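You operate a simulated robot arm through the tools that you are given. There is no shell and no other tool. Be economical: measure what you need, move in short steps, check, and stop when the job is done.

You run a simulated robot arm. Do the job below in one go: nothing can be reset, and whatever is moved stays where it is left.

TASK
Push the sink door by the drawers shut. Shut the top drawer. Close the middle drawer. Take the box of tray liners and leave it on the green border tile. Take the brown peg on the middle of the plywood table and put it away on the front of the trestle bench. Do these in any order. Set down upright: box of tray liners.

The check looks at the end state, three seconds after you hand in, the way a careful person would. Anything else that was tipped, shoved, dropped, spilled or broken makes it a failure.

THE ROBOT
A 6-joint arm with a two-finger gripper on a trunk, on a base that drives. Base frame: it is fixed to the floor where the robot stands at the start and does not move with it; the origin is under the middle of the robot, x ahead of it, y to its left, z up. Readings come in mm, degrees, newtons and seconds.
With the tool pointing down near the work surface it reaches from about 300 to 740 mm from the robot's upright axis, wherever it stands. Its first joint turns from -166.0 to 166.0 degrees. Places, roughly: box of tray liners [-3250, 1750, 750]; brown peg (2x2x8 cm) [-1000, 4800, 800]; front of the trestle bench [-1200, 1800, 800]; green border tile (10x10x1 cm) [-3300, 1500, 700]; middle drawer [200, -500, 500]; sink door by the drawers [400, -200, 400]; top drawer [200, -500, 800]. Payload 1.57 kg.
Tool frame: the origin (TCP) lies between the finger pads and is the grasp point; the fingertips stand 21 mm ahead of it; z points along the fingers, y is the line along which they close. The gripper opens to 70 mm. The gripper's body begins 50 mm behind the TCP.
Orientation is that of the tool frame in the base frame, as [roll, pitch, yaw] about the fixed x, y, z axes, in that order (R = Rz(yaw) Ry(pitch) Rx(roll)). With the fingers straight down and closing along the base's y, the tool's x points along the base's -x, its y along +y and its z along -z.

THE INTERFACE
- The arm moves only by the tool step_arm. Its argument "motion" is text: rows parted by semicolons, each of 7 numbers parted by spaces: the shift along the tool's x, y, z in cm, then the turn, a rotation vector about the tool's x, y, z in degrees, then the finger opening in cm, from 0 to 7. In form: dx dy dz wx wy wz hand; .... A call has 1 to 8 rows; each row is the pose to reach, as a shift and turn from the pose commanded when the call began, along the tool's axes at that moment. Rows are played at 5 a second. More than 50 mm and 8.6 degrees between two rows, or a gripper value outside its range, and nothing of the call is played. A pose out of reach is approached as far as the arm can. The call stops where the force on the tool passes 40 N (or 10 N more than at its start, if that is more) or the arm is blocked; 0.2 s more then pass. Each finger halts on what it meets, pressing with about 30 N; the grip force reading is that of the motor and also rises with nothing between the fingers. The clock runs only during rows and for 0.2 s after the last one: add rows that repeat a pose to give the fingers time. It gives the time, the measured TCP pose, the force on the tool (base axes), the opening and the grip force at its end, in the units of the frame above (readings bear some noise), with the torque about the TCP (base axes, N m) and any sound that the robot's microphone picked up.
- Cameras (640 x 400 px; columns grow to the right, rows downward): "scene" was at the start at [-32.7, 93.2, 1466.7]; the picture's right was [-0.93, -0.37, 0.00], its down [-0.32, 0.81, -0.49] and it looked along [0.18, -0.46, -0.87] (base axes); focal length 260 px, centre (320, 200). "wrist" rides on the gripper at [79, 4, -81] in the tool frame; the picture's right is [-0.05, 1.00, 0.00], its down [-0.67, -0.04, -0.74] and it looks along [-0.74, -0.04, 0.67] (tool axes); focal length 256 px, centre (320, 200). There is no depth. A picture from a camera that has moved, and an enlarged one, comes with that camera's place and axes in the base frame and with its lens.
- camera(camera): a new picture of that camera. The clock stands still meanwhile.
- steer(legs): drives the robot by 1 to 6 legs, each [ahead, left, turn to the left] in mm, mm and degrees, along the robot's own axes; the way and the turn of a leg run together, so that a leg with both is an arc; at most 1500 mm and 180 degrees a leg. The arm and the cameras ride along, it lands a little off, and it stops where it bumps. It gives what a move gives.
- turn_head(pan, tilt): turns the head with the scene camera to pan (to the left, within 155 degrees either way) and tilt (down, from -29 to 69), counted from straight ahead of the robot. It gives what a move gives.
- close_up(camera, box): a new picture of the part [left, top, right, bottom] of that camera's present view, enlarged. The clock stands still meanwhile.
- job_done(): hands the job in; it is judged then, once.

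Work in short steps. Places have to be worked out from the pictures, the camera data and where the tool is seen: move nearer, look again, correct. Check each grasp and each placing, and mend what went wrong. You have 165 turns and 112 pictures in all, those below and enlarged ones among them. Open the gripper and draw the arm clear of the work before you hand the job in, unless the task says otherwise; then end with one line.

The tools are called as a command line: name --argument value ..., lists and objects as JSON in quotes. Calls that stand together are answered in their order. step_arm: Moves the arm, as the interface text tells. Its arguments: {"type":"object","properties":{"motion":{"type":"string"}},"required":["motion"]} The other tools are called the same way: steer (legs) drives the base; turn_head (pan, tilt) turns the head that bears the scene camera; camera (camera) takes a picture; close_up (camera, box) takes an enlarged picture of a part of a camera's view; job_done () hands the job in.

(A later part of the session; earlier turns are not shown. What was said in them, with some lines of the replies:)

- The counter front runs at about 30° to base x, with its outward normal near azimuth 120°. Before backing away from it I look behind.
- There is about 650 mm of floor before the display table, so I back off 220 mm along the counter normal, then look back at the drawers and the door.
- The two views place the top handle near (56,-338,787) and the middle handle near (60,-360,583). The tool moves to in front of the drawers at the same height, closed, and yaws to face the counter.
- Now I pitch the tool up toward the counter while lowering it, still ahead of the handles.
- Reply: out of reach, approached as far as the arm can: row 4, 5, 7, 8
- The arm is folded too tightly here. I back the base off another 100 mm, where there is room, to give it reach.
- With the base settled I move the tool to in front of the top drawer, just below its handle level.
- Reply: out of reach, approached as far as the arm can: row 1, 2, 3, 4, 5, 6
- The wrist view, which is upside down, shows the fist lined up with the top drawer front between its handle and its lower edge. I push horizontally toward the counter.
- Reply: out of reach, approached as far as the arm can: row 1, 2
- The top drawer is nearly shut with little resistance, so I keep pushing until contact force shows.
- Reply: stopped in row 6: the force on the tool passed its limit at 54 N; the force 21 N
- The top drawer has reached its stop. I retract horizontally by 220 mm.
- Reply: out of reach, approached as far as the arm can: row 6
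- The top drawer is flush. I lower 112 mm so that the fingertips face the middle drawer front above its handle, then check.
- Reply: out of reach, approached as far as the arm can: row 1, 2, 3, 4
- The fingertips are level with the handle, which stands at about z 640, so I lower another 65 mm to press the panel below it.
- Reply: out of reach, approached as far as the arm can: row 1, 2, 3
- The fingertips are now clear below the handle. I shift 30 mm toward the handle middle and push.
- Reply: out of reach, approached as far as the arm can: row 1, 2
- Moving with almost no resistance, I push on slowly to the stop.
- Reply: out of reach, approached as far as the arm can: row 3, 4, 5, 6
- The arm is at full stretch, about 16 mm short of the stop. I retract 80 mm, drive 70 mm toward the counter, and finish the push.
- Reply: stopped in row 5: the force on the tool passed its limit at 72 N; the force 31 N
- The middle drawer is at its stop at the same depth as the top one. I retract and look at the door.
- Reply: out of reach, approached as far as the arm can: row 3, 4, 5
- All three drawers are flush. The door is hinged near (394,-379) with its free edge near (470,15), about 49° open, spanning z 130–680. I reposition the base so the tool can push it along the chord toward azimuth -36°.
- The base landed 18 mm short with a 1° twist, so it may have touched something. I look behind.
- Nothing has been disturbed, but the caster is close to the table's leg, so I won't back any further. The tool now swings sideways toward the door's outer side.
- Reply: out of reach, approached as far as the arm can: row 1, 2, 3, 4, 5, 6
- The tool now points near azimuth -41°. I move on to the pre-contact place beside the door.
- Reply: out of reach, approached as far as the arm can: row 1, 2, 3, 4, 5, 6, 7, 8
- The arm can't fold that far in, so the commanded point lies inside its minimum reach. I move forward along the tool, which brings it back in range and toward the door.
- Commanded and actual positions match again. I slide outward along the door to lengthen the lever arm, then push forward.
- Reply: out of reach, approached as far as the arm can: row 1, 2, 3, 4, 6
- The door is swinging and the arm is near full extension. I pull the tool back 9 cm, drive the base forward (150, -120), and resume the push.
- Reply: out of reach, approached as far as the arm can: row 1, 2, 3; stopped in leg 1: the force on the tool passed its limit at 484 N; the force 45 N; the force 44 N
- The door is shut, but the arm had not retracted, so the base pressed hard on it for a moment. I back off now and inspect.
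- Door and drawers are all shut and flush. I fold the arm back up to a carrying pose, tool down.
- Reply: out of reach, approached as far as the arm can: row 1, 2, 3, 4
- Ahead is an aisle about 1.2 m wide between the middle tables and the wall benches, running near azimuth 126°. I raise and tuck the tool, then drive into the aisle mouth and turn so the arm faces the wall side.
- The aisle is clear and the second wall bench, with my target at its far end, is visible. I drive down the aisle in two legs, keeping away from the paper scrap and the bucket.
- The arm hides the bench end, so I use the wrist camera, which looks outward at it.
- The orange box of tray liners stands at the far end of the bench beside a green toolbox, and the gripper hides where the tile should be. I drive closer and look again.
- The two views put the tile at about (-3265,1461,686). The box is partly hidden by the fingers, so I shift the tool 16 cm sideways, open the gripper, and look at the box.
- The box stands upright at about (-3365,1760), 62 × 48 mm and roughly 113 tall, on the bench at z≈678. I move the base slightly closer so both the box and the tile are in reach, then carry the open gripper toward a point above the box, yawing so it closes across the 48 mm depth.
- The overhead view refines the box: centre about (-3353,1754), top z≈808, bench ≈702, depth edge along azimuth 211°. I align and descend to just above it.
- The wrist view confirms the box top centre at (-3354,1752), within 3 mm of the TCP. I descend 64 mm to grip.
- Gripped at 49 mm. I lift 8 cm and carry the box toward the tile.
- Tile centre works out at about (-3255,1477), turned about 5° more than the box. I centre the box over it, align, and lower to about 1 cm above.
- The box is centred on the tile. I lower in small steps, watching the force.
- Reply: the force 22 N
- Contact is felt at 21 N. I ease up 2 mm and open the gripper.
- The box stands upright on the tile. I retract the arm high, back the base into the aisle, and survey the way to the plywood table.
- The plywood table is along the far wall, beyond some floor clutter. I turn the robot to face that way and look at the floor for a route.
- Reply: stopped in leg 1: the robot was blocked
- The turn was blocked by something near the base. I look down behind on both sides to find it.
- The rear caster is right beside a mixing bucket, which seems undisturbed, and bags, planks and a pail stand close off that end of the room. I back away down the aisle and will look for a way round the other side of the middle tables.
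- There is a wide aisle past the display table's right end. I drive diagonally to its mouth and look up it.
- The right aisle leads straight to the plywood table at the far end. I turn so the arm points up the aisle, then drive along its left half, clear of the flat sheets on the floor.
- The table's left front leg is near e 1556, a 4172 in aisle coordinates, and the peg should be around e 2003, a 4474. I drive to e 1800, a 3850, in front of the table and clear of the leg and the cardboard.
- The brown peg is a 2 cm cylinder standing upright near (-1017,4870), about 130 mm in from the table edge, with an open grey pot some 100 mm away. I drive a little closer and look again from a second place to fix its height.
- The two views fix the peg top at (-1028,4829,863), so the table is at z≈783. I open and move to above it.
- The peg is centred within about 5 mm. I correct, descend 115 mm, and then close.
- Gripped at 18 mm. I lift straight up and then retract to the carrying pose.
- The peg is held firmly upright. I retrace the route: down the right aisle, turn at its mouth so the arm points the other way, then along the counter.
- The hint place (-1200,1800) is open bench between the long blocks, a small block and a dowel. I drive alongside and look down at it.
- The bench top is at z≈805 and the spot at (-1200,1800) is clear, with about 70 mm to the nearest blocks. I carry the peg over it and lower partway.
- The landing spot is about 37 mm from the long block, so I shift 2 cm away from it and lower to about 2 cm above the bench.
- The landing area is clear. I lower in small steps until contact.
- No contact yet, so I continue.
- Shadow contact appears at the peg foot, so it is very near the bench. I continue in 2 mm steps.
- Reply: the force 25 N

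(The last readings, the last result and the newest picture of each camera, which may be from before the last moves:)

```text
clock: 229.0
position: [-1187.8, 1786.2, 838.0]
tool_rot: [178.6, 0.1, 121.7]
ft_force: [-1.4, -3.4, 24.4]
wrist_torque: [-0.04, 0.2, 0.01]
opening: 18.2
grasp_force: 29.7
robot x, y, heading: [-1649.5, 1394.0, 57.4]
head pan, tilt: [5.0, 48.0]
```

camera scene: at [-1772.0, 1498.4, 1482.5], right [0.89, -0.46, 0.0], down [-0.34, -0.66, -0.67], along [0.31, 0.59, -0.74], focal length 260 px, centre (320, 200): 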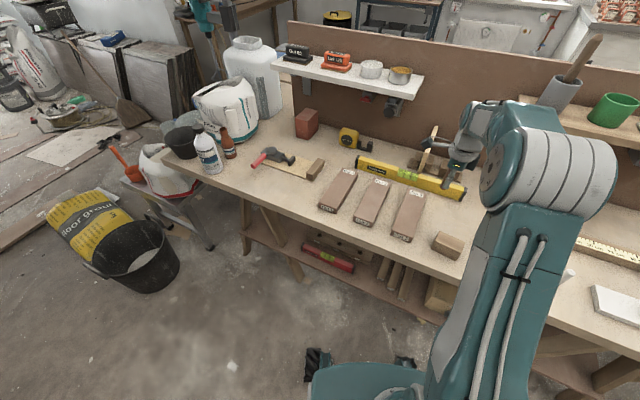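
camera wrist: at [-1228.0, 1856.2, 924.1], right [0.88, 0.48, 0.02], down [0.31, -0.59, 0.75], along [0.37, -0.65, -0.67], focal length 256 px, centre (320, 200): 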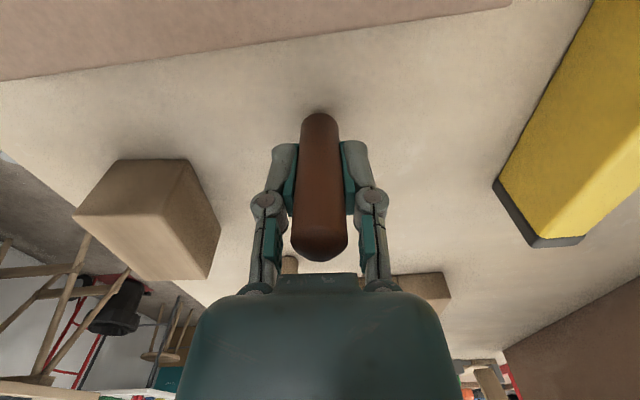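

Contact at 24 N. I relieve the pressure, open slowly, and check before rising.

step_arm --motion "0 0 -0.35 0 0 0 1.7; 0 0 -0.35 0 0 0 2.2; 0 0 -0.35 0 0 0 3; 0 0 -0.35 0 0 0 4; 0 0 -0.35 0 0 0 4"

step_arm --motion "0 0 -3 0 0 0 4; 0 0 -6.5 0 0 0 4; 0 0 -11 0 0 0 4; 0 0 -15.5 0 0 0 4; 0 0 -20 0 0 0 4; 0 0 -24 0 0 0 4"

camera --camera "wrist"

```text
clock: 230.2
position: [-1187.9, 1786.7, 836.4]
tool_rot: [179.0, 0.0, 121.7]
ft_force: [0.5, 0.5, -0.3]
wrist_torque: [0.0, 0.0, 0.01]
opening: 39.8
grasp_force: 0.0
robot x, y, heading: [-1645.2, 1390.0, 57.0]
head pan, tilt: [5.0, 48.0]
```

```text
clock: 231.6
position: [-1191.1, 1785.8, 1076.5]
tool_rot: [178.9, 0.2, 121.8]
ft_force: [-0.5, 0.6, 0.2]
wrist_torque: [0.0, 0.0, 0.01]
opening: 40.2
grasp_force: 0.2
robot x, y, heading: [-1650.3, 1388.3, 57.3]
head pan, tilt: [5.0, 48.0]
```

```text
49 pictures are left
camera wrist: at [-1231.4, 1855.2, 1157.2], right [0.88, 0.48, 0.02], down [0.31, -0.59, 0.75], along [0.37, -0.65, -0.67], focal length 256 px, centre (320, 200)
```

wrist: 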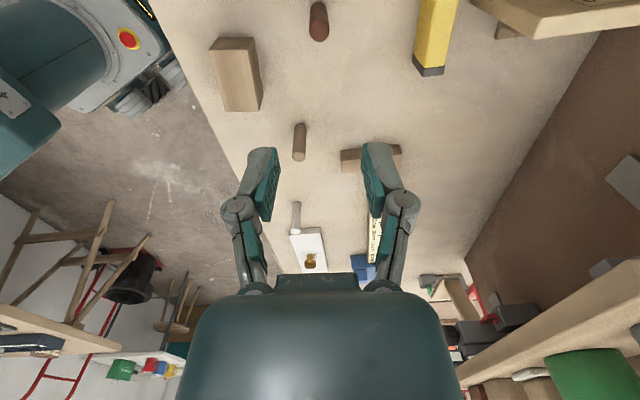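

The peg stands upright on the bench front, clear of its neighbours. I draw the arm back over the aisle and take a last look.

step_arm --motion "-1.2 -3.3 0 0 0 0 5; -2.4 -6.6 0 0 0 0 6; -3.6 -9.9 0 0 0 0 7; -4.8 -13.2 0 0 0 0 7; -6 -16.5 0 0 0 0 7"

camera --camera "scene"

```text
clock: 232.8
position: [-1302.8, 1646.8, 1074.3]
tool_rot: [178.9, 0.3, 121.7]
ft_force: [-0.7, 0.3, -0.3]
wrist_torque: [-0.02, 0.02, 0.0]
opening: 70.1
grasp_force: 0.1
robot x, y, heading: [-1650.5, 1389.4, 57.7]
head pan, tilt: [5.0, 48.0]
```

```text
48 pictures are left
camera scene: at [-1773.1, 1497.7, 1482.4], right [0.89, -0.46, 0.0], down [-0.34, -0.66, -0.67], along [0.31, 0.59, -0.74], focal length 260 px, centre (320, 200)
```

scene: 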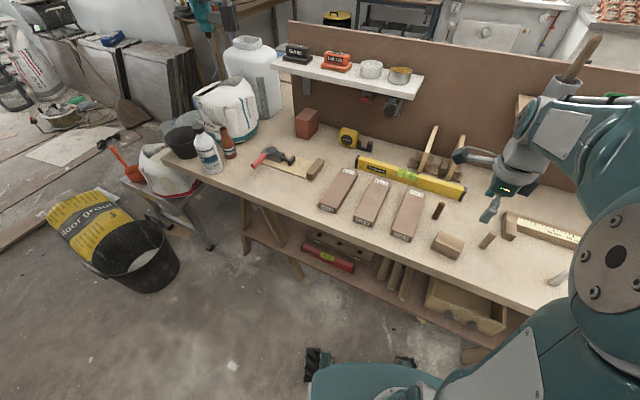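

The peg stands on the bench front, the arm is clear and the gripper is open. The drawers, the door and the box were each checked after they were done, so I hand in.

job_done

```text
The job is handed in.
```

I finished all five tasks and handed the job in. The sink door and the top and middle drawers are shut, the box of tray liners stands upright on the green tile, and the brown peg stands on the front of the trestle bench. Two contacts to know about: the base hit the door hard (484 N) as it closed, though it looked shut and undamaged afterwards. Later a turn stopped against what was probably the mixing bucket; it may have shifted slightly but stayed upright.
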